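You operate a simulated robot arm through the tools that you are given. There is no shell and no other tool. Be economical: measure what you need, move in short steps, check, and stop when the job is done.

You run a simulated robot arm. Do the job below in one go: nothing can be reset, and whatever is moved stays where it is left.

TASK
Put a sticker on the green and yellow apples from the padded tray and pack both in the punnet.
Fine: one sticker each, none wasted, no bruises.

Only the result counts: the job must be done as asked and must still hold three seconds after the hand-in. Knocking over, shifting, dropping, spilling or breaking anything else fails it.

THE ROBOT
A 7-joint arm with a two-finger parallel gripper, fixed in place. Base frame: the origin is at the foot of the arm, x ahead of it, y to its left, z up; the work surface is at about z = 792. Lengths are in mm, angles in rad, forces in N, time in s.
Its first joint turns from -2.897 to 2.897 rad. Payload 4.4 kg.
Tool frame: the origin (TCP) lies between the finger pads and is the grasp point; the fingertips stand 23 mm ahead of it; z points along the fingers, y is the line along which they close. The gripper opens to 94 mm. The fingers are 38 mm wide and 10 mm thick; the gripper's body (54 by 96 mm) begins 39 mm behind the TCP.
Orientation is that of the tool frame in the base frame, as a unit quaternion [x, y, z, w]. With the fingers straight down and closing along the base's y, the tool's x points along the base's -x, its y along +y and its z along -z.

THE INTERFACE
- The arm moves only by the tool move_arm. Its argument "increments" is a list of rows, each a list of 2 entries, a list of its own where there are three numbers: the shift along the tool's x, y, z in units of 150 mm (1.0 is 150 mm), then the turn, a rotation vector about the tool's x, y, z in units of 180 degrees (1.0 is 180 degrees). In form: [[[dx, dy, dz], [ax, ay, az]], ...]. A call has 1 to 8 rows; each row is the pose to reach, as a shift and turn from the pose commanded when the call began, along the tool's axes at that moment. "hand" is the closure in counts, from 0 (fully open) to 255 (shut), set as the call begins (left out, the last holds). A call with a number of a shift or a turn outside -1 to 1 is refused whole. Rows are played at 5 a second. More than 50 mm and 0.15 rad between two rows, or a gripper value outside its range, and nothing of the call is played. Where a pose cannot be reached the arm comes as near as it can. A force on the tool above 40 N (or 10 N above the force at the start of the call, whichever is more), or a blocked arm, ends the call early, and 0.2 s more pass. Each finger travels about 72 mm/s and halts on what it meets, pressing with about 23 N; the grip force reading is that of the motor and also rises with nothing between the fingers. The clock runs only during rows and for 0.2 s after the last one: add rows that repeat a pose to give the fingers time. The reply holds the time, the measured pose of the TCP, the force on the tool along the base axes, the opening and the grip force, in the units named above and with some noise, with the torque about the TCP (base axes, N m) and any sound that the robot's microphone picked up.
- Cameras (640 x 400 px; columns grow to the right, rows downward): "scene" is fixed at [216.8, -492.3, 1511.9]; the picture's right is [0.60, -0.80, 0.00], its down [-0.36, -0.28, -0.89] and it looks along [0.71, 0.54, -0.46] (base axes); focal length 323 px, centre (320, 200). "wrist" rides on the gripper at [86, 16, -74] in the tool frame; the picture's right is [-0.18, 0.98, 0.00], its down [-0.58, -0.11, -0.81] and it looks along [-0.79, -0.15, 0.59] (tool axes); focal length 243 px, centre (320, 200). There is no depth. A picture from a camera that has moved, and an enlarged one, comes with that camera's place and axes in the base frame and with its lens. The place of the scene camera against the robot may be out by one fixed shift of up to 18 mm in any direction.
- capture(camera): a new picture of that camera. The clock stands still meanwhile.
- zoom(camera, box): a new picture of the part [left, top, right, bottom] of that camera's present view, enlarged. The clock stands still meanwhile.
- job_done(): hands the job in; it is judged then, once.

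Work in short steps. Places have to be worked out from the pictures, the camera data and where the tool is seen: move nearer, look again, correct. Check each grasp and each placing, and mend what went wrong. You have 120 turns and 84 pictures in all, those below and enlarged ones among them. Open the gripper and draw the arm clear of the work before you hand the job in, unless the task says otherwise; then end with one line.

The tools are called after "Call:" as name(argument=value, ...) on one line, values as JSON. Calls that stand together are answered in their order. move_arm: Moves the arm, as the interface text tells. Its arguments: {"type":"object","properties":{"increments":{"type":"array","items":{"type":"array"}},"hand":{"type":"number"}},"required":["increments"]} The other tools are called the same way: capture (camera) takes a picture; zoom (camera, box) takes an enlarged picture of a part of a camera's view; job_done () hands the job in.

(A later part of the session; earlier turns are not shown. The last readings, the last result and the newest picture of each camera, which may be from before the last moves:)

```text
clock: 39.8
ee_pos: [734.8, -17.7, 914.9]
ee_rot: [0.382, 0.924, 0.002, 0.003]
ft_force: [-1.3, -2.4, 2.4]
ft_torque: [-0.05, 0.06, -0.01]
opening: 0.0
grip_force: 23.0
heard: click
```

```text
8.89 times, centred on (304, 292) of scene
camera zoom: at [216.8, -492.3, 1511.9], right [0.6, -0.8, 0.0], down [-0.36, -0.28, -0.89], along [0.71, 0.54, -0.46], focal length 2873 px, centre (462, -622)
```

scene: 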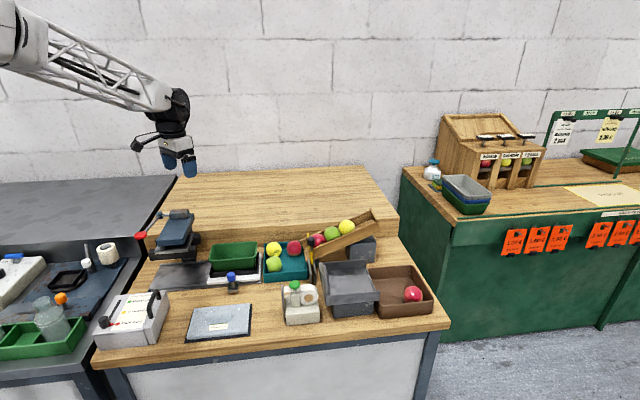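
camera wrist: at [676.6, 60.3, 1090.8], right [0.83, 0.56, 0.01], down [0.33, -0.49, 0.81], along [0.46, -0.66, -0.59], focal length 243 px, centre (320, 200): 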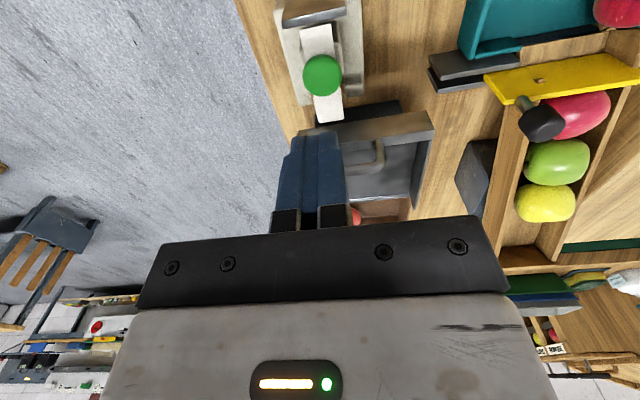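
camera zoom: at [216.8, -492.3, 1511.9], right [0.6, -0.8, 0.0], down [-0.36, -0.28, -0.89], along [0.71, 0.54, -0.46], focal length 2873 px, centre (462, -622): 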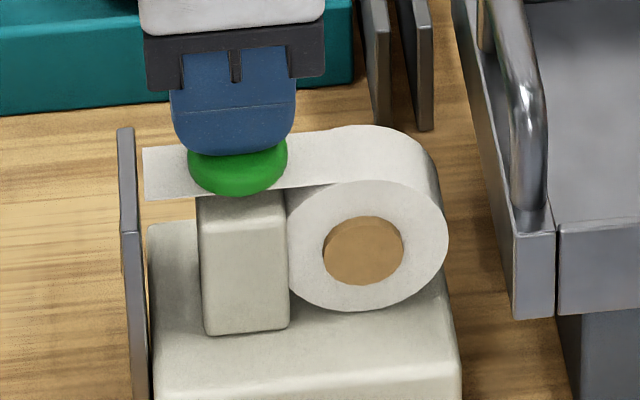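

A click. I release the knob straight up and look where the sticker appeared.

Call:
move_arm(increments=[[[0, 0, -0.1], [0, 0, 0]], [[0, 0, -0.35], [0, 0, 0]], [[0.03, -0.01, -0.67], [0, 0, 0]], [[0.03, -0.01, -0.67], [0, 0, 0]]])

Call:
zoom(camera="wrist", box=[240, 0, 400, 120])

Call:
zoom(camera="scene", box=[276, 270, 332, 315])

```text
clock: 40.8
ee_pos: [728.6, -16.0, 1013.7]
ee_rot: [0.382, 0.924, 0.002, 0.002]
ft_force: [0.3, 0.1, 1.0]
ft_torque: [-0.01, 0.0, 0.04]
opening: 0.0
grip_force: 22.3
```

```text
3.33 times, centred on (320, 60) of wrist
camera zoom: at [679.5, 57.4, 1087.9], right [0.83, 0.56, 0.01], down [0.33, -0.49, 0.81], along [0.46, -0.66, -0.59], focal length 809 px, centre (320, 667)
```

zoom: 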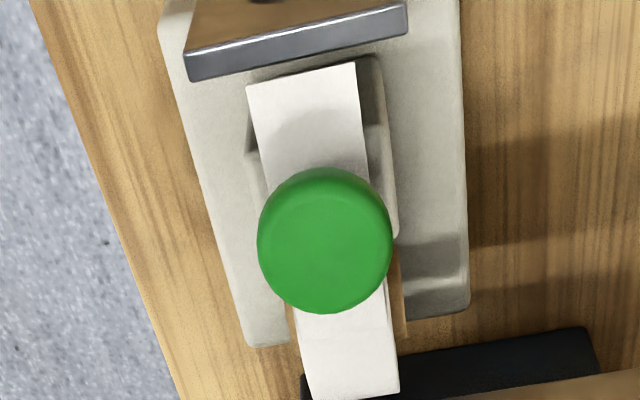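

```text
8.89 times, centred on (304, 292) of scene
camera zoom: at [216.8, -492.3, 1511.9], right [0.6, -0.8, 0.0], down [-0.36, -0.28, -0.89], along [0.71, 0.54, -0.46], focal length 2873 px, centre (462, -622)
```

zoom: 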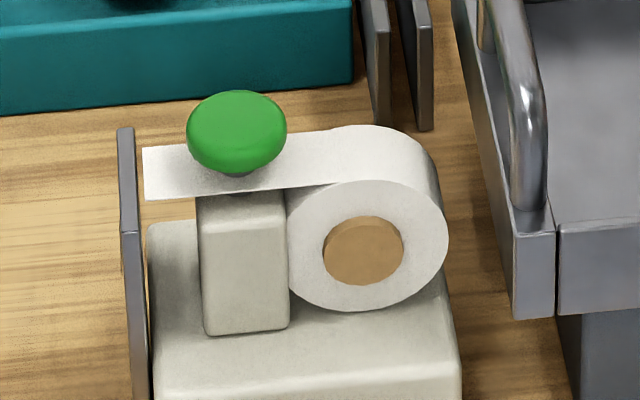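

Something dark now shows on the plate's front face at the picture's edge. I move back along +tool x to see the face.

Call:
move_arm(increments=[[[0.25, 0, 0], [0, 0, 0]], [[0.5, 0, 0], [0, 0, 0]], [[0.75, 0, 0], [0, 0, 0]], [[0.95, 0, 0.1], [0, 0, 0]]])

Call:
zoom(camera="wrist", box=[260, 60, 400, 160])

```text
clock: 41.8
ee_pos: [629.7, 85.8, 997.8]
ee_rot: [0.382, 0.924, 0.002, 0.003]
ft_force: [-0.4, -0.5, 0.1]
ft_torque: [0.04, 0.01, -0.01]
opening: 0.0
grip_force: 23.3
```

```text
4.00 times, centred on (330, 110) of wrist
camera zoom: at [580.3, 158.4, 1073.4], right [0.83, 0.56, 0.01], down [0.33, -0.49, 0.81], along [0.46, -0.66, -0.59], focal length 970 px, centre (280, 560)
```

zoom: 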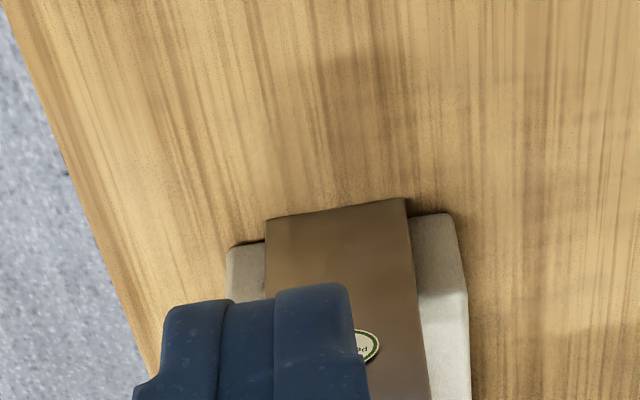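

A round green-rimmed sticker is on the plate's front. I open the fingers and look again to place it precisely.

Call:
move_arm(hand=60, increments=[[[0, 0, 0], [0, 0, 0]], [[0, 0, 0], [0, 0, 0]], [[0, 0, 0], [0, 0, 0]]])

Call:
zoom(camera="wrist", box=[280, 100, 400, 200])

```text
clock: 42.6
ee_pos: [630.1, 84.8, 998.3]
ee_rot: [0.382, 0.924, 0.002, 0.003]
ft_force: [0.1, 0.0, 0.1]
ft_torque: [0.03, 0.01, 0.06]
opening: 71.9
grip_force: 0.1
```

```text
4.00 times, centred on (340, 150) of wrist
camera zoom: at [580.4, 158.1, 1073.5], right [0.83, 0.56, 0.01], down [0.33, -0.49, 0.81], along [0.46, -0.66, -0.59], focal length 970 px, centre (240, 400)
```

zoom: 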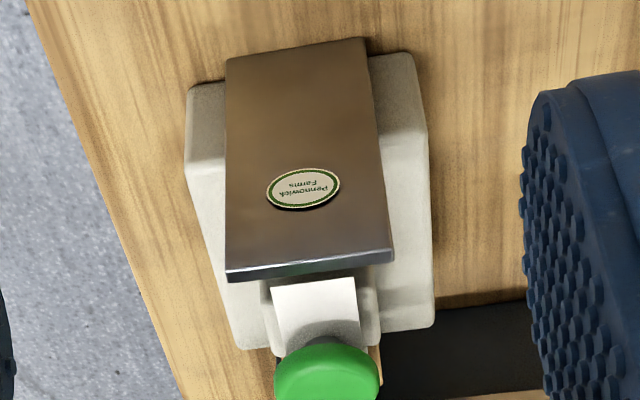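

The sticker is centred on the plate at about (709,8,850), so contact there is needed with TCP z ≈ 858. I go back to pick up the green apple.

Call:
move_arm(hand=76, increments=[[[-0.1, 0.25, 0], [0, 0, 0]], [[-0.2, 0.5, 0], [0, 0, 0]], [[-0.3, 0.75, 0], [0, 0, 0]], [[-0.4, 1.0, 0], [0, 0, 0]]])

Call:
move_arm(increments=[[[-0.2, 0.2, 0], [0, 0, 0]], [[-0.39, 0.4, 0.05], [0, 0, 0]], [[-0.39, 0.4, 0.25], [0, 0, 0]]])

Call:
capture(camera="wrist")

```text
clock: 43.6
ee_pos: [775.2, 147.7, 1001.5]
ee_rot: [0.383, 0.924, 0.002, 0.002]
ft_force: [1.6, 1.3, 0.2]
ft_torque: [0.0, -0.02, 0.0]
opening: 66.1
grip_force: 0.1
```

```text
clock: 44.4
ee_pos: [862.4, 152.8, 964.2]
ee_rot: [0.383, 0.924, 0.002, 0.003]
ft_force: [0.6, -0.1, 0.3]
ft_torque: [-0.01, 0.0, 0.04]
opening: 65.8
grip_force: 0.2
```

```text
43 pictures are left
camera wrist: at [813.3, 226.1, 1039.5], right [0.83, 0.56, 0.01], down [0.33, -0.49, 0.81], along [0.46, -0.66, -0.59], focal length 243 px, centre (320, 200)
```

wrist: 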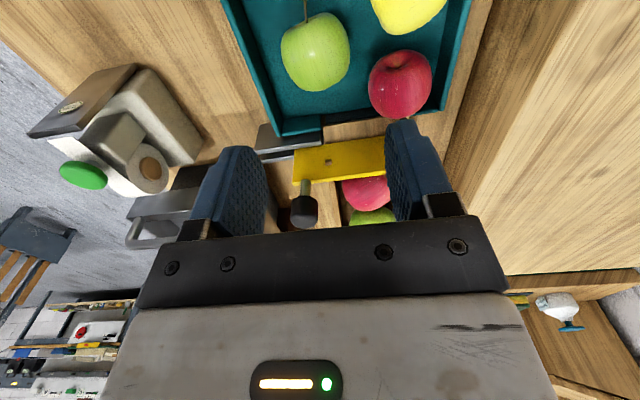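

Apple at (863,151). I descend to z 829 and grip.

Call:
move_arm(increments=[[[-0.01, -0.01, 0.3], [0, 0, 0]], [[-0.01, -0.01, 0.6], [0, 0, 0]], [[-0.01, -0.01, 0.8], [0, 0, 0]], [[-0.01, -0.01, 0.9], [0, 0, 0]], [[-0.01, -0.01, 0.9], [0, 0, 0]]])

Call:
move_arm(hand=110, increments=[[[0, 0, 0], [0, 0, 0]], [[0, 0, 0], [0, 0, 0]], [[0, 0, 0], [0, 0, 0]], [[0, 0, -0.03], [0, 0, 0]], [[0, 0, -0.12], [0, 0, 0]], [[0, 0, -0.35], [0, 0, 0]], [[0, 0, -0.65], [0, 0, 0]], [[0, 0, -0.9], [0, 0, 0]]])

Call:
capture(camera="wrist")

```text
clock: 45.6
ee_pos: [862.6, 149.0, 827.8]
ee_rot: [0.383, 0.924, 0.002, 0.003]
ft_force: [-0.7, -0.4, -0.1]
ft_torque: [-0.01, 0.0, 0.0]
opening: 65.9
grip_force: 0.1
```

```text
clock: 47.4
ee_pos: [861.5, 148.1, 963.0]
ee_rot: [0.383, 0.924, 0.002, 0.001]
ft_force: [0.0, 0.0, -1.1]
ft_torque: [-0.02, -0.01, -0.01]
opening: 54.7
grip_force: 23.2
```

```text
42 pictures are left
camera wrist: at [812.2, 222.0, 1038.0], right [0.83, 0.56, 0.0], down [0.33, -0.49, 0.81], along [0.46, -0.66, -0.59], focal length 243 px, centre (320, 200)
```

wrist: 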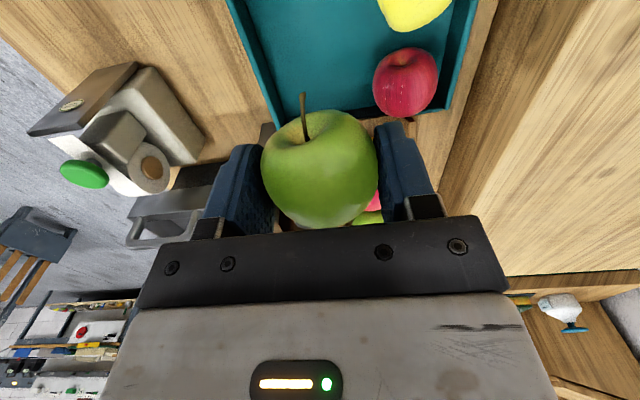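

Held. I carry it to the standoff (653,63,858), 50 mm short of contact.

Call:
move_arm(increments=[[[0.08, -0.25, 0], [0, 0, 0]], [[0.16, -0.5, 0], [0, 0, 0]], [[0.24, -0.75, 0], [0, 0, 0]], [[0.32, -1.0, 0], [0, 0, 0]]])

Call:
move_arm(increments=[[[0.13, -0.19, 0], [0, 0, 0]], [[0.26, -0.38, 0], [0, 0, 0]], [[0.26, -0.38, 0.25], [0, 0, 0]], [[0.26, -0.38, 0.5], [0, 0, 0]], [[0.26, -0.38, 0.7], [0, 0, 0]], [[0.26, -0.38, 0.7], [0, 0, 0]]])

```text
clock: 48.4
ee_pos: [723.8, 77.3, 957.9]
ee_rot: [0.383, 0.924, 0.001, 0.003]
ft_force: [-0.4, -0.5, -0.1]
ft_torque: [0.05, -0.01, 0.0]
opening: 54.8
grip_force: 23.2
```

```text
clock: 49.8
ee_pos: [653.6, 64.2, 855.3]
ee_rot: [0.383, 0.924, 0.001, 0.002]
ft_force: [-0.1, -0.1, -1.0]
ft_torque: [0.0, 0.0, 0.0]
opening: 54.6
grip_force: 22.7
```

I advance 45 mm and rise 3 mm, leaving about 5 mm to contact.

Call:
move_arm(increments=[[[-0.1, 0, -0.02], [0, 0, 0]], [[-0.2, 0, -0.02], [0, 0, 0]], [[-0.27, 0, -0.02], [0, 0, 0]], [[-0.3, 0, -0.02], [0, 0, 0]], [[-0.3, 0, -0.02], [0, 0, 0]]])

Call:
zoom(camera="scene", box=[266, 265, 330, 322])

```text
clock: 51.0
ee_pos: [686.2, 31.7, 858.4]
ee_rot: [0.382, 0.924, 0.002, 0.003]
ft_force: [0.4, -0.4, -0.3]
ft_torque: [0.04, -0.01, -0.02]
opening: 54.7
grip_force: 22.9
```

```text
7.02 times, centred on (298, 294) of scene
camera zoom: at [216.8, -492.3, 1511.9], right [0.6, -0.8, 0.0], down [-0.36, -0.28, -0.89], along [0.71, 0.54, -0.46], focal length 2268 px, centre (474, -456)
```

zoom: 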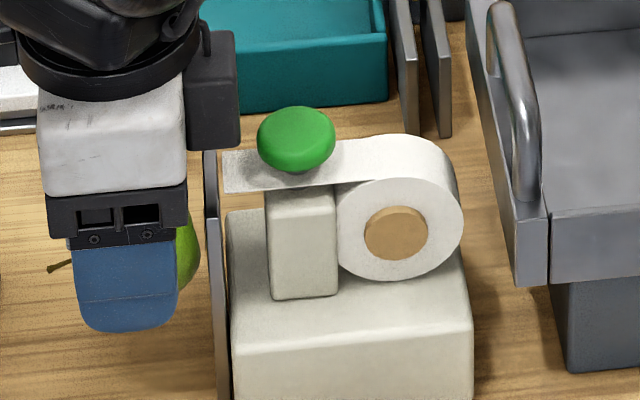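

About 4 mm remains; wrist box stays short of the knob. I creep forward in sub-millimetre steps.

Call:
move_arm(increments=[[[-0.007, 0, 0], [0, 0, 0]], [[-0.014, 0, 0], [0, 0, 0]], [[-0.018, 0, 0], [0, 0, 0]]])

```text
clock: 51.8
ee_pos: [688.1, 29.4, 858.4]
ee_rot: [0.383, 0.924, 0.001, 0.003]
ft_force: [-0.1, 0.2, -0.3]
ft_torque: [0.0, -0.01, 0.02]
opening: 54.8
grip_force: 22.3
```

Call:
move_arm(increments=[[[-0.005, 0, 0], [0, 0, 0]], [[-0.008, 0, 0], [0, 0, 0]]])

```text
clock: 52.4
ee_pos: [689.7, 28.5, 857.8]
ee_rot: [0.382, 0.924, 0.002, 0.002]
ft_force: [-7.9, 13.8, -1.3]
ft_torque: [0.14, 0.12, 0.04]
opening: 54.7
grip_force: 23.1
```

Contact at about 16 N. I back off and turn the pressed face toward the scene camera.

Call:
move_arm(increments=[[[0.02, 0, 0], [0, 0, 0]], [[0.2, 0, 0], [0, 0, 0]], [[0.45, 0, 0], [0, 0, 0]], [[0.6, 0, -0.2], [0, 0, 0]], [[0.6, 0, -0.5], [0, 0, 0]], [[0.6, 0, -0.75], [0, 0, 0]]])

Call:
move_arm(increments=[[[0, 0, 0], [0, 0, 0.047]], [[0, 0, 0], [0, 0, 0.094]], [[0, 0, 0], [0, 0, 0.141]], [[0, 0, 0], [0, 0, 0.188]], [[0, 0, 0], [0, 0, 0.235]], [[0, 0, 0], [0, 0, 0.282]], [[0, 0, 0], [0, 0, 0.329]], [[0, 0, 0], [0, 0, 0.376]]])

Call:
zoom(camera="scene", box=[220, 235, 300, 290])

```text
clock: 53.8
ee_pos: [623.1, 93.0, 972.4]
ee_rot: [0.382, 0.924, 0.002, 0.001]
ft_force: [0.0, 0.1, -2.1]
ft_torque: [0.0, -0.01, 0.01]
opening: 54.7
grip_force: 23.0
```

```text
clock: 55.6
ee_pos: [626.1, 89.5, 972.8]
ee_rot: [0.833, 0.554, 0.003, 0.002]
ft_force: [0.0, 0.4, -1.9]
ft_torque: [0.02, 0.01, -0.02]
opening: 54.6
grip_force: 23.2
```

```text
7.27 times, centred on (260, 262) of scene
camera zoom: at [216.8, -492.3, 1511.9], right [0.6, -0.8, 0.0], down [-0.36, -0.28, -0.89], along [0.71, 0.54, -0.46], focal length 2351 px, centre (756, -254)
```

zoom: 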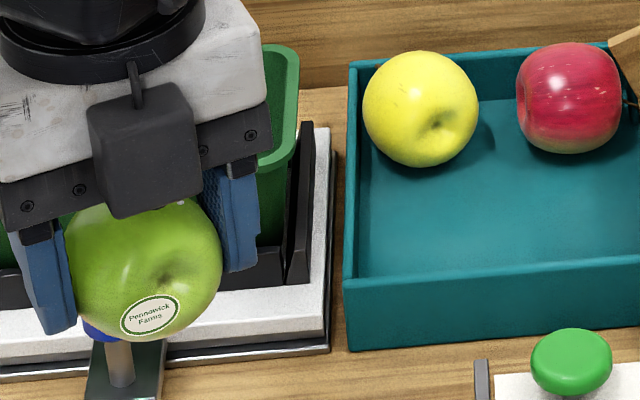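

The sticker is on the green apple. I rotate back and hover over the punnet to measure its inside.

Call:
move_arm(increments=[[[0, 0, 0], [0, 0, -0.047]], [[0, 0, 0], [0, 0, -0.094]], [[0, 0, 0], [0, 0, -0.141]], [[0, 0, 0], [0, 0, -0.188]], [[0, 0, 0], [0, 0, -0.235]], [[0, 0, 0], [0, 0, -0.282]], [[0, 0, 0], [0, 0, -0.329]], [[0, 0, 0], [0, 0, -0.376]]])

Call:
move_arm(increments=[[[0.06, 0.25, -0.05], [0, 0, 0]], [[0.12, 0.5, -0.1], [0, 0, 0]], [[0.18, 0.75, -0.15], [0, 0, 0]], [[0.24, 1.0, -0.19], [0, 0, 0]]])

Call:
move_arm(increments=[[[0.05, 0.25, 0], [0, 0, 0]], [[0.09, 0.49, 0], [0, 0, 0]], [[0.09, 0.49, 0], [0, 0, 0]]])

Call:
capture(camera="wrist")

```text
clock: 57.4
ee_pos: [624.8, 90.8, 971.3]
ee_rot: [0.382, 0.924, 0.001, 0.001]
ft_force: [-0.6, 0.1, -1.1]
ft_torque: [-0.01, 0.02, -0.02]
opening: 54.8
grip_force: 22.9
```

```text
clock: 58.4
ee_pos: [707.3, 226.4, 1001.6]
ee_rot: [0.382, 0.924, 0.002, 0.002]
ft_force: [-0.2, 1.0, -1.6]
ft_torque: [-0.03, 0.0, 0.0]
opening: 54.7
grip_force: 22.5
```

```text
clock: 59.2
ee_pos: [751.0, 282.7, 1003.0]
ee_rot: [0.383, 0.924, 0.002, 0.003]
ft_force: [0.5, 0.0, -1.5]
ft_torque: [0.0, -0.03, 0.03]
opening: 54.9
grip_force: 23.1
```

```text
39 pictures are left
camera wrist: at [700.8, 356.6, 1079.0], right [0.83, 0.56, 0.01], down [0.33, -0.49, 0.81], along [0.46, -0.66, -0.59], focal length 243 px, centre (320, 200)
```

wrist: 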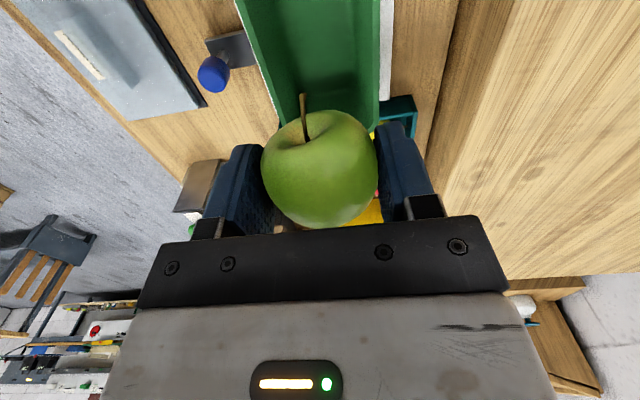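

The apple hides half of it. I back off 90 mm along +tool x and zoom.

Call:
move_arm(increments=[[[0.25, 0, 0], [0, 0, 0]], [[0.5, 0, 0], [0, 0, 0]], [[0.65, 0, -0.1], [0, 0, 0]], [[0.65, 0, -0.1], [0, 0, 0]]])

Call:
zoom(camera="wrist", box=[200, 0, 440, 150])

```text
clock: 60.2
ee_pos: [681.3, 356.5, 1016.9]
ee_rot: [0.382, 0.924, 0.002, 0.003]
ft_force: [-0.2, 0.3, -0.8]
ft_torque: [0.02, 0.0, 0.0]
opening: 54.9
grip_force: 22.8
```

```text
2.67 times, centred on (320, 75) of wrist
camera zoom: at [632.2, 428.8, 1092.1], right [0.83, 0.56, 0.01], down [0.33, -0.49, 0.81], along [0.46, -0.66, -0.59], focal length 647 px, centre (320, 533)
```

zoom: 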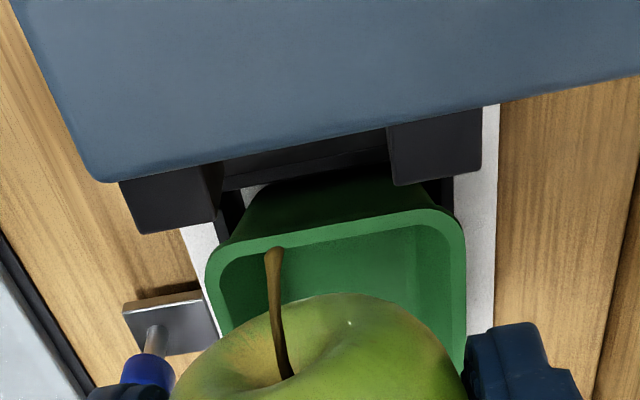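

The punnet is roughly 94×140 mm outside with its centre near (760,277), and the sealer press stands just beyond its far end. I move back over it and turn 90° so the fingers lie along its length and the camera boom stays away from the press.

Call:
move_arm(increments=[[[-0.25, 0, 0], [0, 0, 0]], [[-0.5, 0, 0], [0, 0, 0]], [[-0.64, 0, 0], [0, 0, 0]], [[-0.64, 0, 0], [0, 0, -0.045]], [[-0.64, 0, 0], [0, 0, -0.09]], [[-0.64, 0, 0], [0, 0, -0.135]], [[-0.64, 0, 0], [0, 0, -0.18]], [[-0.64, 0, 0], [0, 0, -0.225]]])

Call:
move_arm(increments=[[[0, 0, 0], [0, 0, -0.046]], [[0, 0, 0], [0, 0, -0.092]], [[0, 0, 0], [0, 0, -0.138]], [[0, 0, 0], [0, 0, -0.184]], [[0, 0, 0], [0, 0, -0.23]], [[0, 0, 0], [0, 0, -0.275]]])

Call:
capture(camera="wrist")

Call:
zoom(camera="scene", box=[140, 190, 300, 290])

```text
clock: 62.0
ee_pos: [747.0, 285.7, 1016.8]
ee_rot: [0.038, 0.999, 0.0, 0.003]
ft_force: [0.1, 0.3, -0.4]
ft_torque: [0.02, -0.01, 0.0]
opening: 54.6
grip_force: 23.1
```

```text
clock: 63.4
ee_pos: [746.9, 284.9, 1016.0]
ee_rot: [-0.383, 0.924, -0.001, 0.003]
ft_force: [-0.9, 0.5, 0.0]
ft_torque: [-0.04, 0.01, 0.01]
opening: 54.9
grip_force: 23.5
```

```text
37 pictures are left
camera wrist: at [674.9, 236.0, 1091.1], right [-0.57, 0.82, 0.0], down [0.48, 0.33, 0.81], along [0.67, 0.46, -0.59], focal length 243 px, centre (320, 200)
```

wrist: 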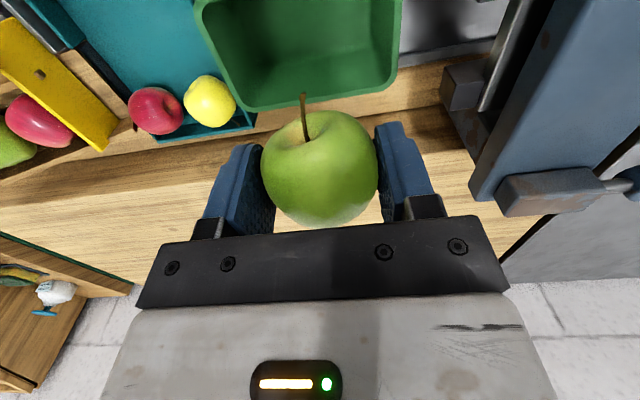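

```text
4.00 times, centred on (220, 240) of scene
camera zoom: at [216.8, -492.3, 1511.9], right [0.6, -0.8, 0.0], down [-0.36, -0.28, -0.89], along [0.71, 0.54, -0.46], focal length 1293 px, centre (720, 40)
```

zoom: 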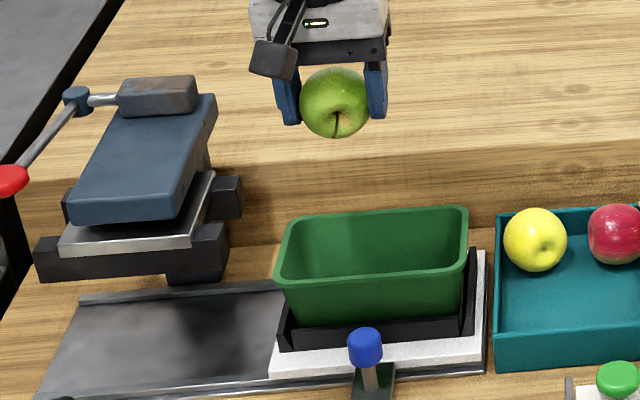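

A clear side view. I back off 75 mm along +tool x to look down into the whole punnet.

Call:
move_arm(increments=[[[0.25, 0, 0], [0, 0, 0]], [[0.5, 0, 0], [0, 0, 0]], [[0.5, 0, 0], [0, 0, 0]]])

Call:
zoom(camera="wrist", box=[180, 0, 460, 175])

```text
clock: 64.2
ee_pos: [694.9, 232.8, 1013.1]
ee_rot: [-0.383, 0.924, -0.001, 0.003]
ft_force: [0.0, -0.7, -1.2]
ft_torque: [-0.01, 0.01, 0.0]
opening: 54.9
grip_force: 23.3
```

```text
2.29 times, centred on (320, 88) of wrist
camera zoom: at [621.4, 183.4, 1089.4], right [-0.56, 0.83, 0.0], down [0.48, 0.33, 0.81], along [0.67, 0.46, -0.59], focal length 555 px, centre (320, 457)
```

zoom: 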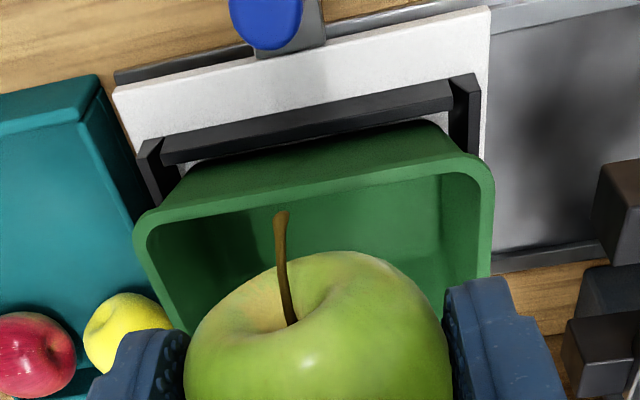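

Punnet centre confirmed at (759,277), inside about 81×137 mm at the rim. I bring the apple over the far half at (748,288) and lower to z 868.

Call:
move_arm(increments=[[[-0.25, 0, 0], [0, 0, 0]], [[-0.51, 0.005, 0], [0, 0, 0]], [[-0.51, 0.005, 0.3], [0, 0, 0]], [[-0.51, 0.005, 0.6], [0, 0, 0]], [[-0.51, 0.005, 0.8], [0, 0, 0]], [[-0.51, 0.005, 0.93], [0, 0, 0]], [[-0.51, 0.005, 0.93], [0, 0, 0]]])

Call:
capture(camera="wrist")

Call:
zoom(camera="scene", box=[170, 215, 298, 295])

```text
clock: 65.8
ee_pos: [749.0, 288.1, 875.6]
ee_rot: [-0.383, 0.924, -0.001, 0.004]
ft_force: [-0.3, -0.5, -0.9]
ft_torque: [-0.02, 0.01, 0.0]
opening: 54.6
grip_force: 22.9
```

```text
34 pictures are left
camera wrist: at [675.4, 238.5, 950.2], right [-0.56, 0.83, 0.0], down [0.48, 0.33, 0.81], along [0.67, 0.46, -0.59], focal length 243 px, centre (320, 200)
```

wrist: 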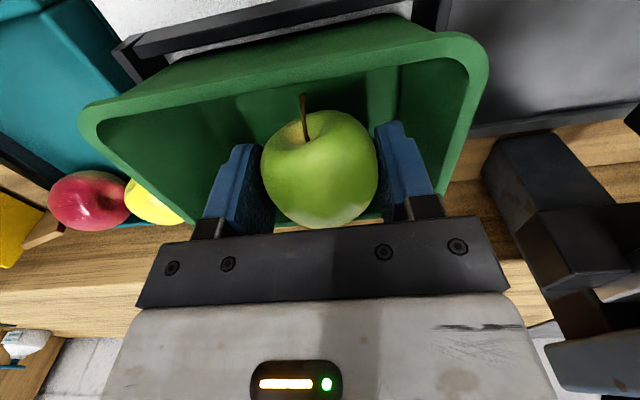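

```text
5.00 times, centred on (234, 255) of scene
camera zoom: at [216.8, -492.3, 1511.9], right [0.6, -0.8, 0.0], down [-0.36, -0.28, -0.89], along [0.71, 0.54, -0.46], focal length 1616 px, centre (750, -75)
```

zoom: 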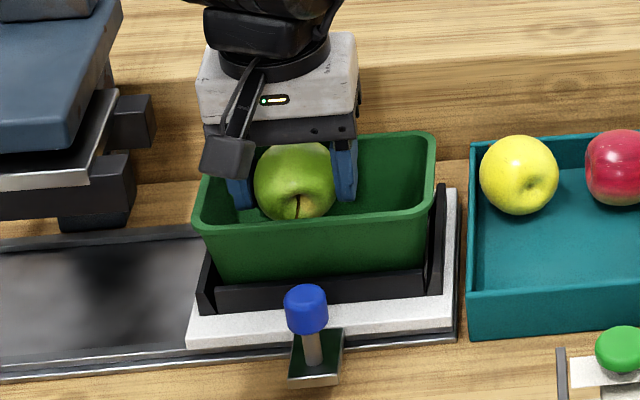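

The fit is good with clearance all round. I lower in 2–3 mm steps, watching the force.

Call:
move_arm(increments=[[[0, 0, 0.02], [0, 0, 0]], [[0, 0, 0.04], [0, 0, 0]], [[0, 0, 0.06], [0, 0, 0]], [[0, 0, 0.08], [0, 0, 0]], [[0, 0, 0.1], [0, 0, 0]], [[0, 0, 0.1], [0, 0, 0]]])

```text
clock: 67.2
ee_pos: [747.3, 288.1, 860.6]
ee_rot: [-0.383, 0.924, 0.0, 0.003]
ft_force: [0.5, 0.6, -1.0]
ft_torque: [0.02, 0.03, 0.02]
opening: 54.7
grip_force: 22.8
```

Call:
move_arm(increments=[[[0, 0, 0.01], [0, 0, 0]], [[0, 0, 0.02], [0, 0, 0]], [[0, 0, 0.03], [0, 0, 0]], [[0, 0, 0.04], [0, 0, 0]], [[0, 0, 0.045], [0, 0, 0]]])

```text
clock: 68.4
ee_pos: [747.9, 288.1, 854.5]
ee_rot: [-0.383, 0.924, -0.001, 0.003]
ft_force: [-0.2, -0.1, -0.3]
ft_torque: [0.01, -0.01, -0.01]
opening: 54.7
grip_force: 23.0
```

No contact yet at z 854.5. I keep lowering gently.

Call:
move_arm(increments=[[[0, 0, 0.008], [0, 0, 0]], [[0, 0, 0.016], [0, 0, 0]], [[0, 0, 0.024], [0, 0, 0]]])

```text
clock: 69.2
ee_pos: [747.2, 288.3, 849.7]
ee_rot: [-0.382, 0.924, -0.001, 0.003]
ft_force: [-1.2, -0.7, -0.4]
ft_torque: [0.02, -0.04, 0.0]
opening: 54.6
grip_force: 23.1
```

Call:
move_arm(increments=[[[0, 0, 0.008], [0, 0, 0]], [[0, 0, 0.016], [0, 0, 0]], [[0, 0, 0.02], [0, 0, 0]]])

Call:
zoom(camera="scene", box=[190, 230, 278, 285])

```text
clock: 70.0
ee_pos: [749.2, 289.2, 846.9]
ee_rot: [-0.381, 0.925, -0.001, 0.003]
ft_force: [0.0, -0.7, -0.9]
ft_torque: [0.03, -0.01, 0.04]
opening: 54.7
grip_force: 22.8
```

```text
7.27 times, centred on (234, 258) of scene
camera zoom: at [216.8, -492.3, 1511.9], right [0.6, -0.8, 0.0], down [-0.36, -0.28, -0.89], along [0.71, 0.54, -0.46], focal length 2351 px, centre (946, -218)
```

zoom: 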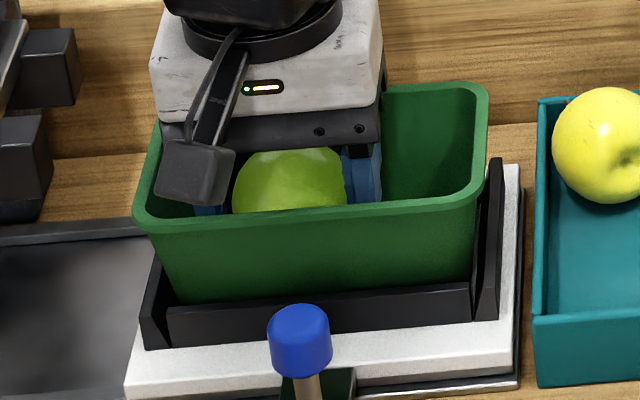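

Still free. Palm is ~16 mm above the rim. I continue lowering 1 mm at a time.

Call:
move_arm(increments=[[[0, 0, 0.007], [0, 0, 0]], [[0, 0, 0.014], [0, 0, 0]], [[0, 0, 0.02], [0, 0, 0]]])

```text
clock: 70.8
ee_pos: [749.8, 287.4, 844.4]
ee_rot: [-0.383, 0.924, -0.001, 0.003]
ft_force: [-0.4, -0.6, -0.8]
ft_torque: [-0.02, -0.02, 0.04]
opening: 54.7
grip_force: 22.9
```

Call:
move_arm(increments=[[[0, 0, 0.007], [0, 0, 0]], [[0, 0, 0.014], [0, 0, 0]], [[0, 0, 0.02], [0, 0, 0]]])

```text
clock: 71.6
ee_pos: [748.1, 287.1, 842.6]
ee_rot: [-0.383, 0.924, -0.001, 0.003]
ft_force: [-0.5, 1.1, 4.7]
ft_torque: [0.03, 0.04, 0.01]
opening: 54.8
grip_force: 23.0
```

The apple has touched down (4.7 N). I open slightly to 61 mm, then rise.

Call:
move_arm(hand=90, increments=[[[0, 0, 0], [0, 0, 0]], [[0, 0, 0], [0, 0, 0]], [[0, 0, 0], [0, 0, 0]]])

Call:
move_arm(increments=[[[0, 0, -0.1], [0, 0, 0]], [[0, 0, -0.3], [0, 0, 0]], [[0, 0, -0.6], [0, 0, 0]], [[0.1, 0, -0.9], [0, 0, 0]], [[0.3, 0, -1.0], [0, 0, 0]], [[0.5, 0, -1.0], [0, 0, 0]]])

Call:
capture(camera="wrist")

Call:
zoom(camera="wrist", box=[200, 20, 420, 170])

```text
clock: 72.4
ee_pos: [749.2, 287.8, 841.6]
ee_rot: [-0.383, 0.924, -0.001, 0.002]
ft_force: [-0.1, -0.7, 0.5]
ft_torque: [0.0, 0.01, 0.01]
opening: 60.7
grip_force: 0.0
```

```text
clock: 73.8
ee_pos: [695.0, 233.3, 991.5]
ee_rot: [-0.383, 0.924, -0.001, 0.003]
ft_force: [0.3, 0.1, 0.9]
ft_torque: [0.02, 0.02, 0.0]
opening: 60.9
grip_force: 0.1
```

```text
31 pictures are left
camera wrist: at [621.5, 184.6, 1067.1], right [-0.56, 0.83, 0.0], down [0.48, 0.33, 0.81], along [0.67, 0.46, -0.59], focal length 243 px, centre (320, 200)
```

wrist: 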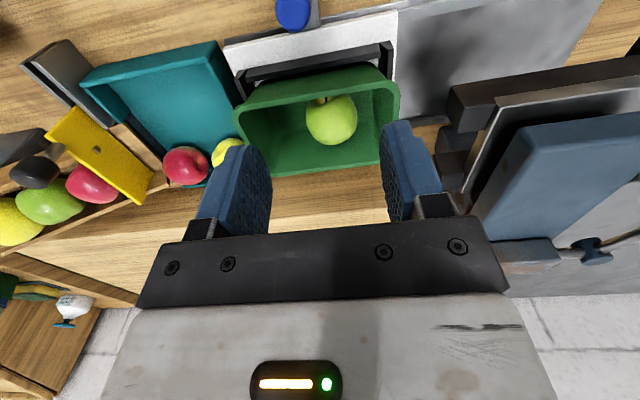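

```text
2.67 times, centred on (310, 95) of wrist
camera zoom: at [621.5, 184.6, 1067.1], right [-0.56, 0.83, 0.0], down [0.48, 0.33, 0.81], along [0.67, 0.46, -0.59], focal length 647 px, centre (347, 480)
```

zoom: 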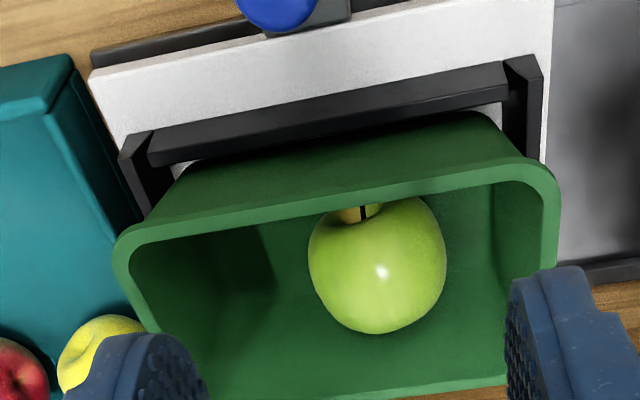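

Green sits in the punnet at a≈+15 mm from centre. To make room for yellow, I shut the fingers and lower them beside it, then push it gently toward the far end.

Call:
move_arm(hand=255, increments=[[[-0.2, -0.1, 0], [0, 0, 0]], [[-0.4, -0.25, 0], [0, 0, 0]], [[-0.507, -0.32, 0.1], [0, 0, 0]], [[-0.507, -0.32, 0.4], [0, 0, 0]], [[-0.507, -0.32, 0.7], [0, 0, 0]], [[-0.507, -0.32, 0.88], [0, 0, 0]], [[-0.507, -0.32, 0.95], [0, 0, 0]]])

Call:
capture(camera="wrist")

```text
clock: 75.4
ee_pos: [784.3, 255.7, 848.2]
ee_rot: [-0.383, 0.924, -0.001, 0.003]
ft_force: [-0.1, 0.3, -0.8]
ft_torque: [0.0, 0.0, -0.01]
opening: 0.1
grip_force: 23.0
```

```text
29 pictures are left
camera wrist: at [711.8, 206.2, 922.9], right [-0.56, 0.83, 0.0], down [0.48, 0.33, 0.81], along [0.67, 0.46, -0.59], focal length 243 px, centre (320, 200)
```

wrist: 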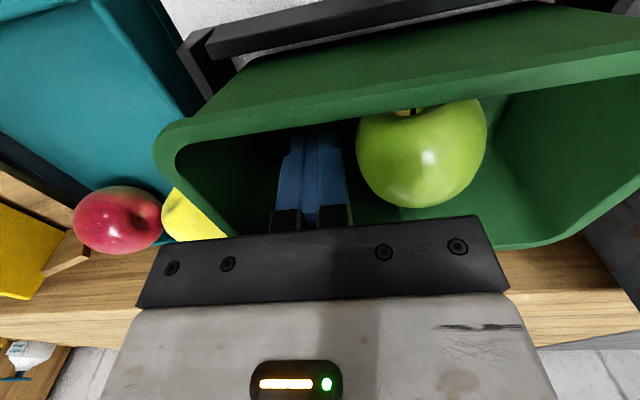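

Clear view: the gap to the green apple is around 10 mm. I push along +tool y slowly by 24 mm.

Call:
move_arm(increments=[[[0, 0.03, 0], [0, 0, 0]], [[0, 0.055, 0], [0, 0, 0]], [[0, 0.075, 0], [0, 0, 0]], [[0, 0.095, 0], [0, 0, 0]], [[0, 0.115, 0], [0, 0, 0]], [[0, 0.135, 0], [0, 0, 0]], [[0, 0.155, 0], [0, 0, 0]]])

Call:
capture(camera="wrist")

```text
clock: 77.0
ee_pos: [767.3, 270.3, 849.1]
ee_rot: [-0.383, 0.924, 0.0, 0.003]
ft_force: [0.0, -0.9, 0.7]
ft_torque: [0.03, 0.03, -0.01]
opening: 0.1
grip_force: 22.5
```

```text
28 pictures are left
camera wrist: at [694.6, 221.4, 924.3], right [-0.56, 0.83, 0.0], down [0.48, 0.33, 0.81], along [0.67, 0.46, -0.59], focal length 243 px, centre (320, 200)
```

wrist: 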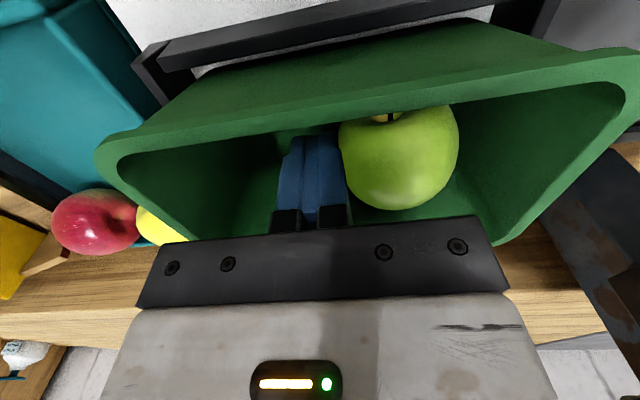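

Contact made; green is at about a=+27 with room beyond. I push 7 mm more.

Call:
move_arm(increments=[[[0, 0.015, 0], [0, 0, 0]], [[0, 0.03, 0], [0, 0, 0]], [[0, 0.045, 0], [0, 0, 0]], [[0, 0.045, 0], [0, 0, 0]]])

Call:
capture(camera="wrist")

```text
clock: 78.0
ee_pos: [762.3, 275.3, 848.9]
ee_rot: [-0.382, 0.924, -0.001, 0.004]
ft_force: [0.1, -0.4, 0.6]
ft_torque: [0.03, -0.01, 0.01]
opening: 0.2
grip_force: 23.1
```

```text
27 pictures are left
camera wrist: at [689.0, 226.7, 923.9], right [-0.56, 0.83, 0.0], down [0.48, 0.33, 0.81], along [0.67, 0.46, -0.59], focal length 243 px, centre (320, 200)
```

wrist: 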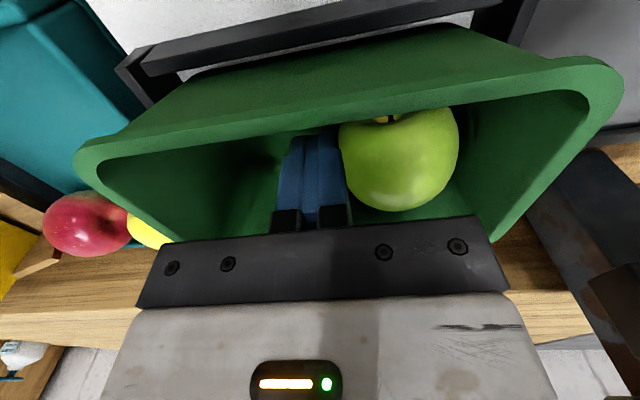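

Green now sits near the far end (a≈+34). I rise straight up and look into the punnet to measure the remaining room.

Call:
move_arm(increments=[[[0, -0.02, 0], [0, 0, 0]], [[0, -0.03, -0.2], [0, 0, 0]], [[0, -0.03, -0.5], [0, 0, 0]], [[0.05, -0.03, -0.8], [0, 0, 0]], [[0.2, 0, -1.0], [0, 0, 0]]])

Call:
zoom(camera="wrist", box=[180, 0, 440, 150])

```text
clock: 79.2
ee_pos: [739.1, 253.4, 998.4]
ee_rot: [-0.383, 0.924, 0.0, 0.002]
ft_force: [-0.6, -0.2, -1.4]
ft_torque: [0.0, -0.01, -0.01]
opening: 0.0
grip_force: 23.0
```

```text
2.46 times, centred on (310, 75) of wrist
camera zoom: at [665.6, 204.4, 1073.1], right [-0.56, 0.83, 0.0], down [0.48, 0.33, 0.81], along [0.67, 0.46, -0.59], focal length 597 px, centre (345, 508)
```

zoom: 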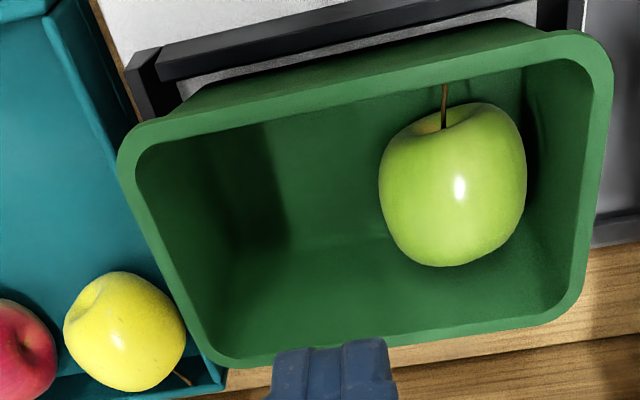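

Inside the punnet is about 139×77 mm at the rim, centred at (753.5,277), and green is at a≈+31. I push green the last few mm to the far wall so yellow and one finger can fit beside it.

Call:
move_arm(increments=[[[-0.192, -0.05, 0.1], [0, 0, 0]], [[-0.192, -0.05, 0.4], [0, 0, 0]], [[-0.192, -0.05, 0.7], [0, 0, 0]], [[-0.192, -0.05, 0.9], [0, 0, 0]], [[-0.192, -0.05, 0.99], [0, 0, 0]], [[-0.192, -0.02, 0.99], [0, 0, 0]], [[-0.192, 0.0, 0.99], [0, 0, 0]]])

Call:
move_arm(increments=[[[0, 0.01, 0], [0, 0, 0]], [[0, 0.02, 0], [0, 0, 0]], [[0, 0.03, 0], [0, 0, 0]]])

```text
clock: 80.8
ee_pos: [760.0, 275.4, 852.1]
ee_rot: [-0.383, 0.924, -0.001, 0.003]
ft_force: [0.0, -0.1, 0.7]
ft_torque: [0.05, 0.04, 0.0]
opening: 0.2
grip_force: 23.5
```

```text
clock: 81.6
ee_pos: [758.5, 277.6, 850.4]
ee_rot: [-0.383, 0.924, -0.001, 0.003]
ft_force: [-0.1, -0.8, 0.9]
ft_torque: [0.02, -0.02, 0.0]
opening: 0.0
grip_force: 23.2
```

Call:
move_arm(increments=[[[0, 0.007, 0], [0, 0, 0]], [[0, 0.014, 0], [0, 0, 0]], [[0, 0.02, 0], [0, 0, 0]]])

Call:
capture(camera="wrist")

```text
clock: 82.4
ee_pos: [757.1, 278.7, 849.8]
ee_rot: [-0.382, 0.924, -0.001, 0.003]
ft_force: [0.6, -1.2, 1.9]
ft_torque: [-0.04, -0.03, 0.03]
opening: 0.0
grip_force: 22.6
```

```text
25 pictures are left
camera wrist: at [683.7, 230.7, 925.4], right [-0.56, 0.83, 0.0], down [0.48, 0.33, 0.81], along [0.67, 0.46, -0.59], focal length 243 px, centre (320, 200)
```

wrist: 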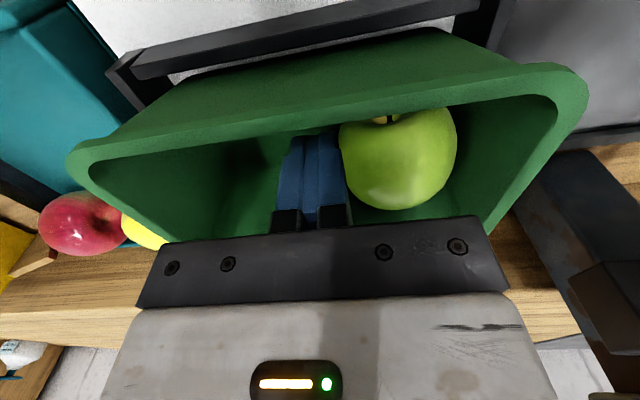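

Still little resistance; a final 3 mm in small steps.

Call:
move_arm(increments=[[[0, 0.007, 0], [0, 0, 0]], [[0, 0.014, 0], [0, 0, 0]], [[0, 0.02, 0], [0, 0, 0]]])

```text
clock: 83.2
ee_pos: [753.9, 281.9, 851.1]
ee_rot: [-0.383, 0.924, 0.0, 0.003]
ft_force: [1.9, -1.1, 1.4]
ft_torque: [-0.01, -0.02, 0.0]
opening: 0.0
grip_force: 23.7
```

Green is now at the far wall. I retreat upward and go to the knob to issue the second sticker while the gripper is still closed.

Call:
move_arm(increments=[[[0, -0.03, 0], [0, 0, 0]], [[0, -0.04, -0.25], [0, 0, 0]], [[0, -0.04, -0.55], [0, 0, 0]], [[0.0, -0.04, -0.85], [0, 0, 0]], [[0.0, -0.04, -1.0], [0, 0, 0]]])

Call:
zoom(camera="wrist", box=[180, 0, 440, 150])

Call:
move_arm(increments=[[[0.2, -0.2, 0], [0, 0, 0]], [[0.4, -0.4, 0], [0, 0, 0]], [[0.6, -0.6, 0], [0, 0, 0]], [[0.78, -0.78, 0], [0, 0, 0]], [[0.95, -0.95, 0], [0, 0, 0]]])

```text
clock: 84.4
ee_pos: [756.9, 277.0, 1000.9]
ee_rot: [-0.383, 0.924, 0.0, 0.002]
ft_force: [0.3, 0.7, 0.3]
ft_torque: [-0.03, 0.01, 0.0]
opening: 0.1
grip_force: 22.9
```

```text
2.46 times, centred on (310, 75) of wrist
camera zoom: at [684.5, 227.1, 1076.0], right [-0.56, 0.83, 0.0], down [0.48, 0.33, 0.81], along [0.67, 0.46, -0.59], focal length 597 px, centre (345, 508)
```

zoom: 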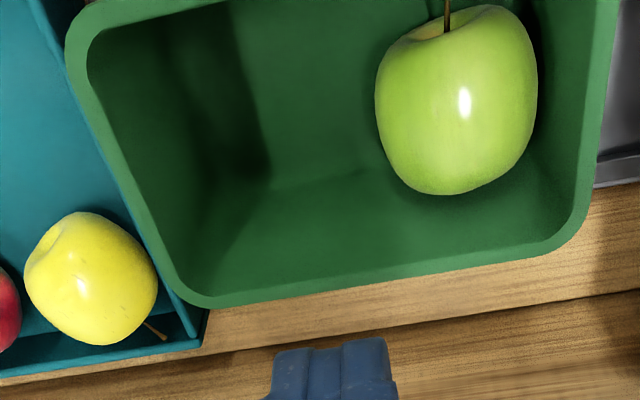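

```text
clock: 85.6
ee_pos: [758.4, 74.2, 1003.0]
ee_rot: [-0.383, 0.924, -0.001, 0.003]
ft_force: [0.2, -0.4, 0.1]
ft_torque: [0.04, 0.01, -0.04]
opening: 0.1
grip_force: 23.5
```

Green is at a≈37, leaving ample room. I continue to above the knob (735,-17) and lower to just above it.

Call:
move_arm(increments=[[[0.2, -0.12, 0], [0, 0, 0]], [[0.4, -0.25, 0], [0, 0, 0]], [[0.54, -0.319, 0.05], [0, 0, 0]], [[0.54, -0.319, 0.25], [0, 0, 0]], [[0.54, -0.319, 0.4], [0, 0, 0]], [[0.54, -0.319, 0.48], [0, 0, 0]]])

Call:
zoom(camera="scene", box=[276, 265, 332, 310])

```text
clock: 87.0
ee_pos: [734.0, -15.0, 929.5]
ee_rot: [-0.383, 0.924, -0.001, 0.003]
ft_force: [-0.1, 0.1, 0.5]
ft_torque: [-0.02, 0.01, 0.03]
opening: 0.0
grip_force: 22.8
```

```text
8.89 times, centred on (304, 288) of scene
camera zoom: at [216.8, -492.3, 1511.9], right [0.6, -0.8, 0.0], down [-0.36, -0.28, -0.89], along [0.71, 0.54, -0.46], focal length 2873 px, centre (462, -578)
```

zoom: 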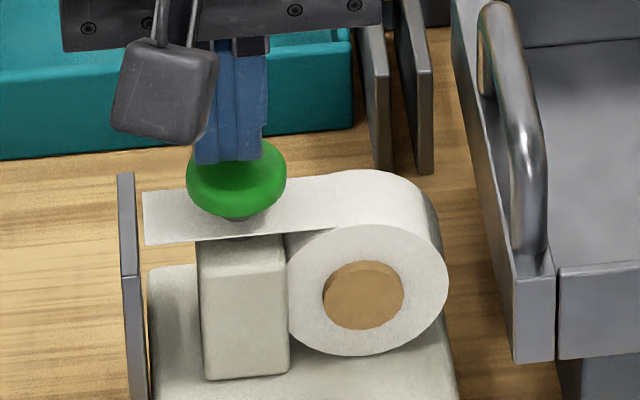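

The tips are right over the knob. I press slowly down toward the level that clicked before (z≈915).

Call:
move_arm(increments=[[[0, 0, 0.015], [0, 0, 0]], [[0, 0, 0.03], [0, 0, 0]], [[0, 0, 0.045], [0, 0, 0]], [[0, 0, 0.06], [0, 0, 0]], [[0, 0, 0.075], [0, 0, 0]]])

```text
clock: 88.2
ee_pos: [734.3, -13.9, 916.6]
ee_rot: [-0.383, 0.924, 0.0, 0.003]
ft_force: [-1.1, -2.3, 2.3]
ft_torque: [-0.05, 0.01, 0.03]
opening: 0.1
grip_force: 23.6
```

Call:
move_arm(increments=[[[0, 0, 0.01], [0, 0, 0]], [[0, 0, 0.018], [0, 0, 0]]])

```text
clock: 88.8
ee_pos: [734.3, -14.4, 913.4]
ee_rot: [-0.382, 0.924, 0.0, 0.003]
ft_force: [2.3, -0.4, 3.1]
ft_torque: [-0.04, -0.03, 0.03]
opening: 0.0
grip_force: 23.1
heard: click
```

Second sticker issued with one click. I rise and head to the yellow apple.

Call:
move_arm(increments=[[[0, 0, -0.15], [0, 0, 0]], [[0, 0, -0.45], [0, 0, 0]], [[0, 0, -0.6], [0, 0, 0]], [[-0.25, 0.05, -0.65], [0, 0, 0]], [[-0.55, 0.1, -0.65], [0, 0, 0]], [[-0.85, 0.15, -0.65], [0, 0, 0]]])

Call:
move_arm(hand=90, increments=[[[-0.25, 0.05, 0], [0, 0, 0]], [[-0.5, 0.11, 0], [0, 0, 0]], [[-0.75, 0.17, 0], [0, 0, 0]], [[-0.98, 0.22, 0], [0, 0, 0]], [[-0.98, 0.22, 0.1], [0, 0, 0]]])

Call:
capture(camera="wrist")

```text
clock: 90.2
ee_pos: [807.2, 91.2, 1014.8]
ee_rot: [-0.382, 0.924, -0.001, 0.003]
ft_force: [-0.6, 0.2, -0.1]
ft_torque: [-0.01, 0.0, -0.01]
opening: 0.0
grip_force: 22.8
```

```text
clock: 91.4
ee_pos: [886.2, 222.6, 998.7]
ee_rot: [-0.383, 0.924, -0.001, 0.003]
ft_force: [0.5, 0.3, 0.5]
ft_torque: [-0.04, 0.0, -0.03]
opening: 61.0
grip_force: 0.1
```

```text
22 pictures are left
camera wrist: at [814.0, 172.4, 1073.4], right [-0.56, 0.83, 0.0], down [0.48, 0.33, 0.81], along [0.67, 0.46, -0.59], focal length 243 px, centre (320, 200)
```

wrist: 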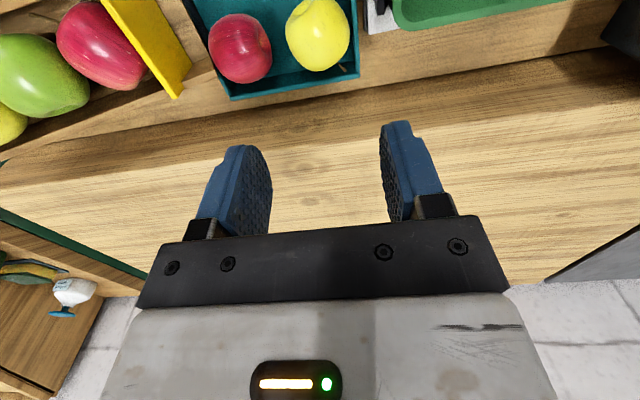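

Yellow ≈(890,221). I descend to tip height just above its middle (TCP z≈860) and check.

Call:
move_arm(increments=[[[-0.01, -0.022, 0.3], [0, 0, 0]], [[-0.01, -0.022, 0.6], [0, 0, 0]], [[-0.01, -0.022, 0.8], [0, 0, 0]], [[-0.01, -0.022, 0.92], [0, 0, 0]], [[-0.01, -0.022, 0.92], [0, 0, 0]]])

Call:
capture(camera="wrist")

```text
clock: 92.6
ee_pos: [894.1, 219.8, 858.7]
ee_rot: [-0.383, 0.924, -0.001, 0.003]
ft_force: [0.5, 0.3, 0.3]
ft_torque: [0.05, 0.0, 0.0]
opening: 60.8
grip_force: 0.0
```

```text
21 pictures are left
camera wrist: at [821.0, 168.9, 932.9], right [-0.56, 0.83, 0.0], down [0.48, 0.33, 0.81], along [0.67, 0.46, -0.59], focal length 243 px, centre (320, 200)
```

wrist: 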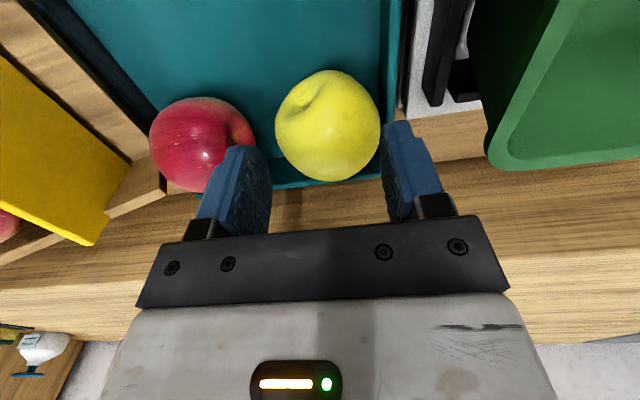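

Yellow is ~4 mm toward tool +y and 3 mm toward +x. I correct and descend to TCP z 847.

Call:
move_arm(increments=[[[0.02, 0.025, 0], [0, 0, 0]], [[0.02, 0.025, 0.03], [0, 0, 0]], [[0.02, 0.025, 0.06], [0, 0, 0]], [[0.02, 0.025, 0.085], [0, 0, 0]]])

Call:
capture(camera="wrist")

```text
clock: 93.6
ee_pos: [887.7, 218.7, 845.5]
ee_rot: [-0.382, 0.924, -0.001, 0.003]
ft_force: [0.4, -0.3, 0.3]
ft_torque: [0.0, 0.05, 0.01]
opening: 60.5
grip_force: 0.0
```

```text
20 pictures are left
camera wrist: at [814.8, 168.9, 921.0], right [-0.56, 0.83, 0.0], down [0.48, 0.33, 0.81], along [0.67, 0.46, -0.59], focal length 243 px, centre (320, 200)
```

wrist: 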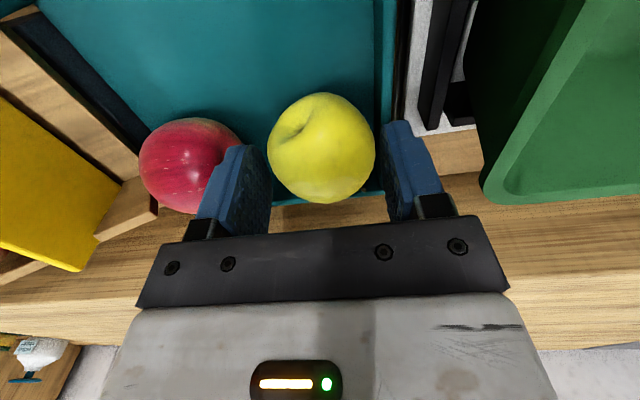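

Well centred. I close gently in two stages.

Call:
move_arm(hand=108, increments=[[[0, 0, 0], [0, 0, 0]], [[0, 0, 0], [0, 0, 0]], [[0, 0, 0], [0, 0, 0]]])

```text
clock: 94.4
ee_pos: [886.6, 217.5, 845.3]
ee_rot: [-0.382, 0.924, -0.001, 0.003]
ft_force: [-0.2, 0.8, 0.1]
ft_torque: [0.0, -0.02, 0.01]
opening: 55.3
grip_force: 8.3
```

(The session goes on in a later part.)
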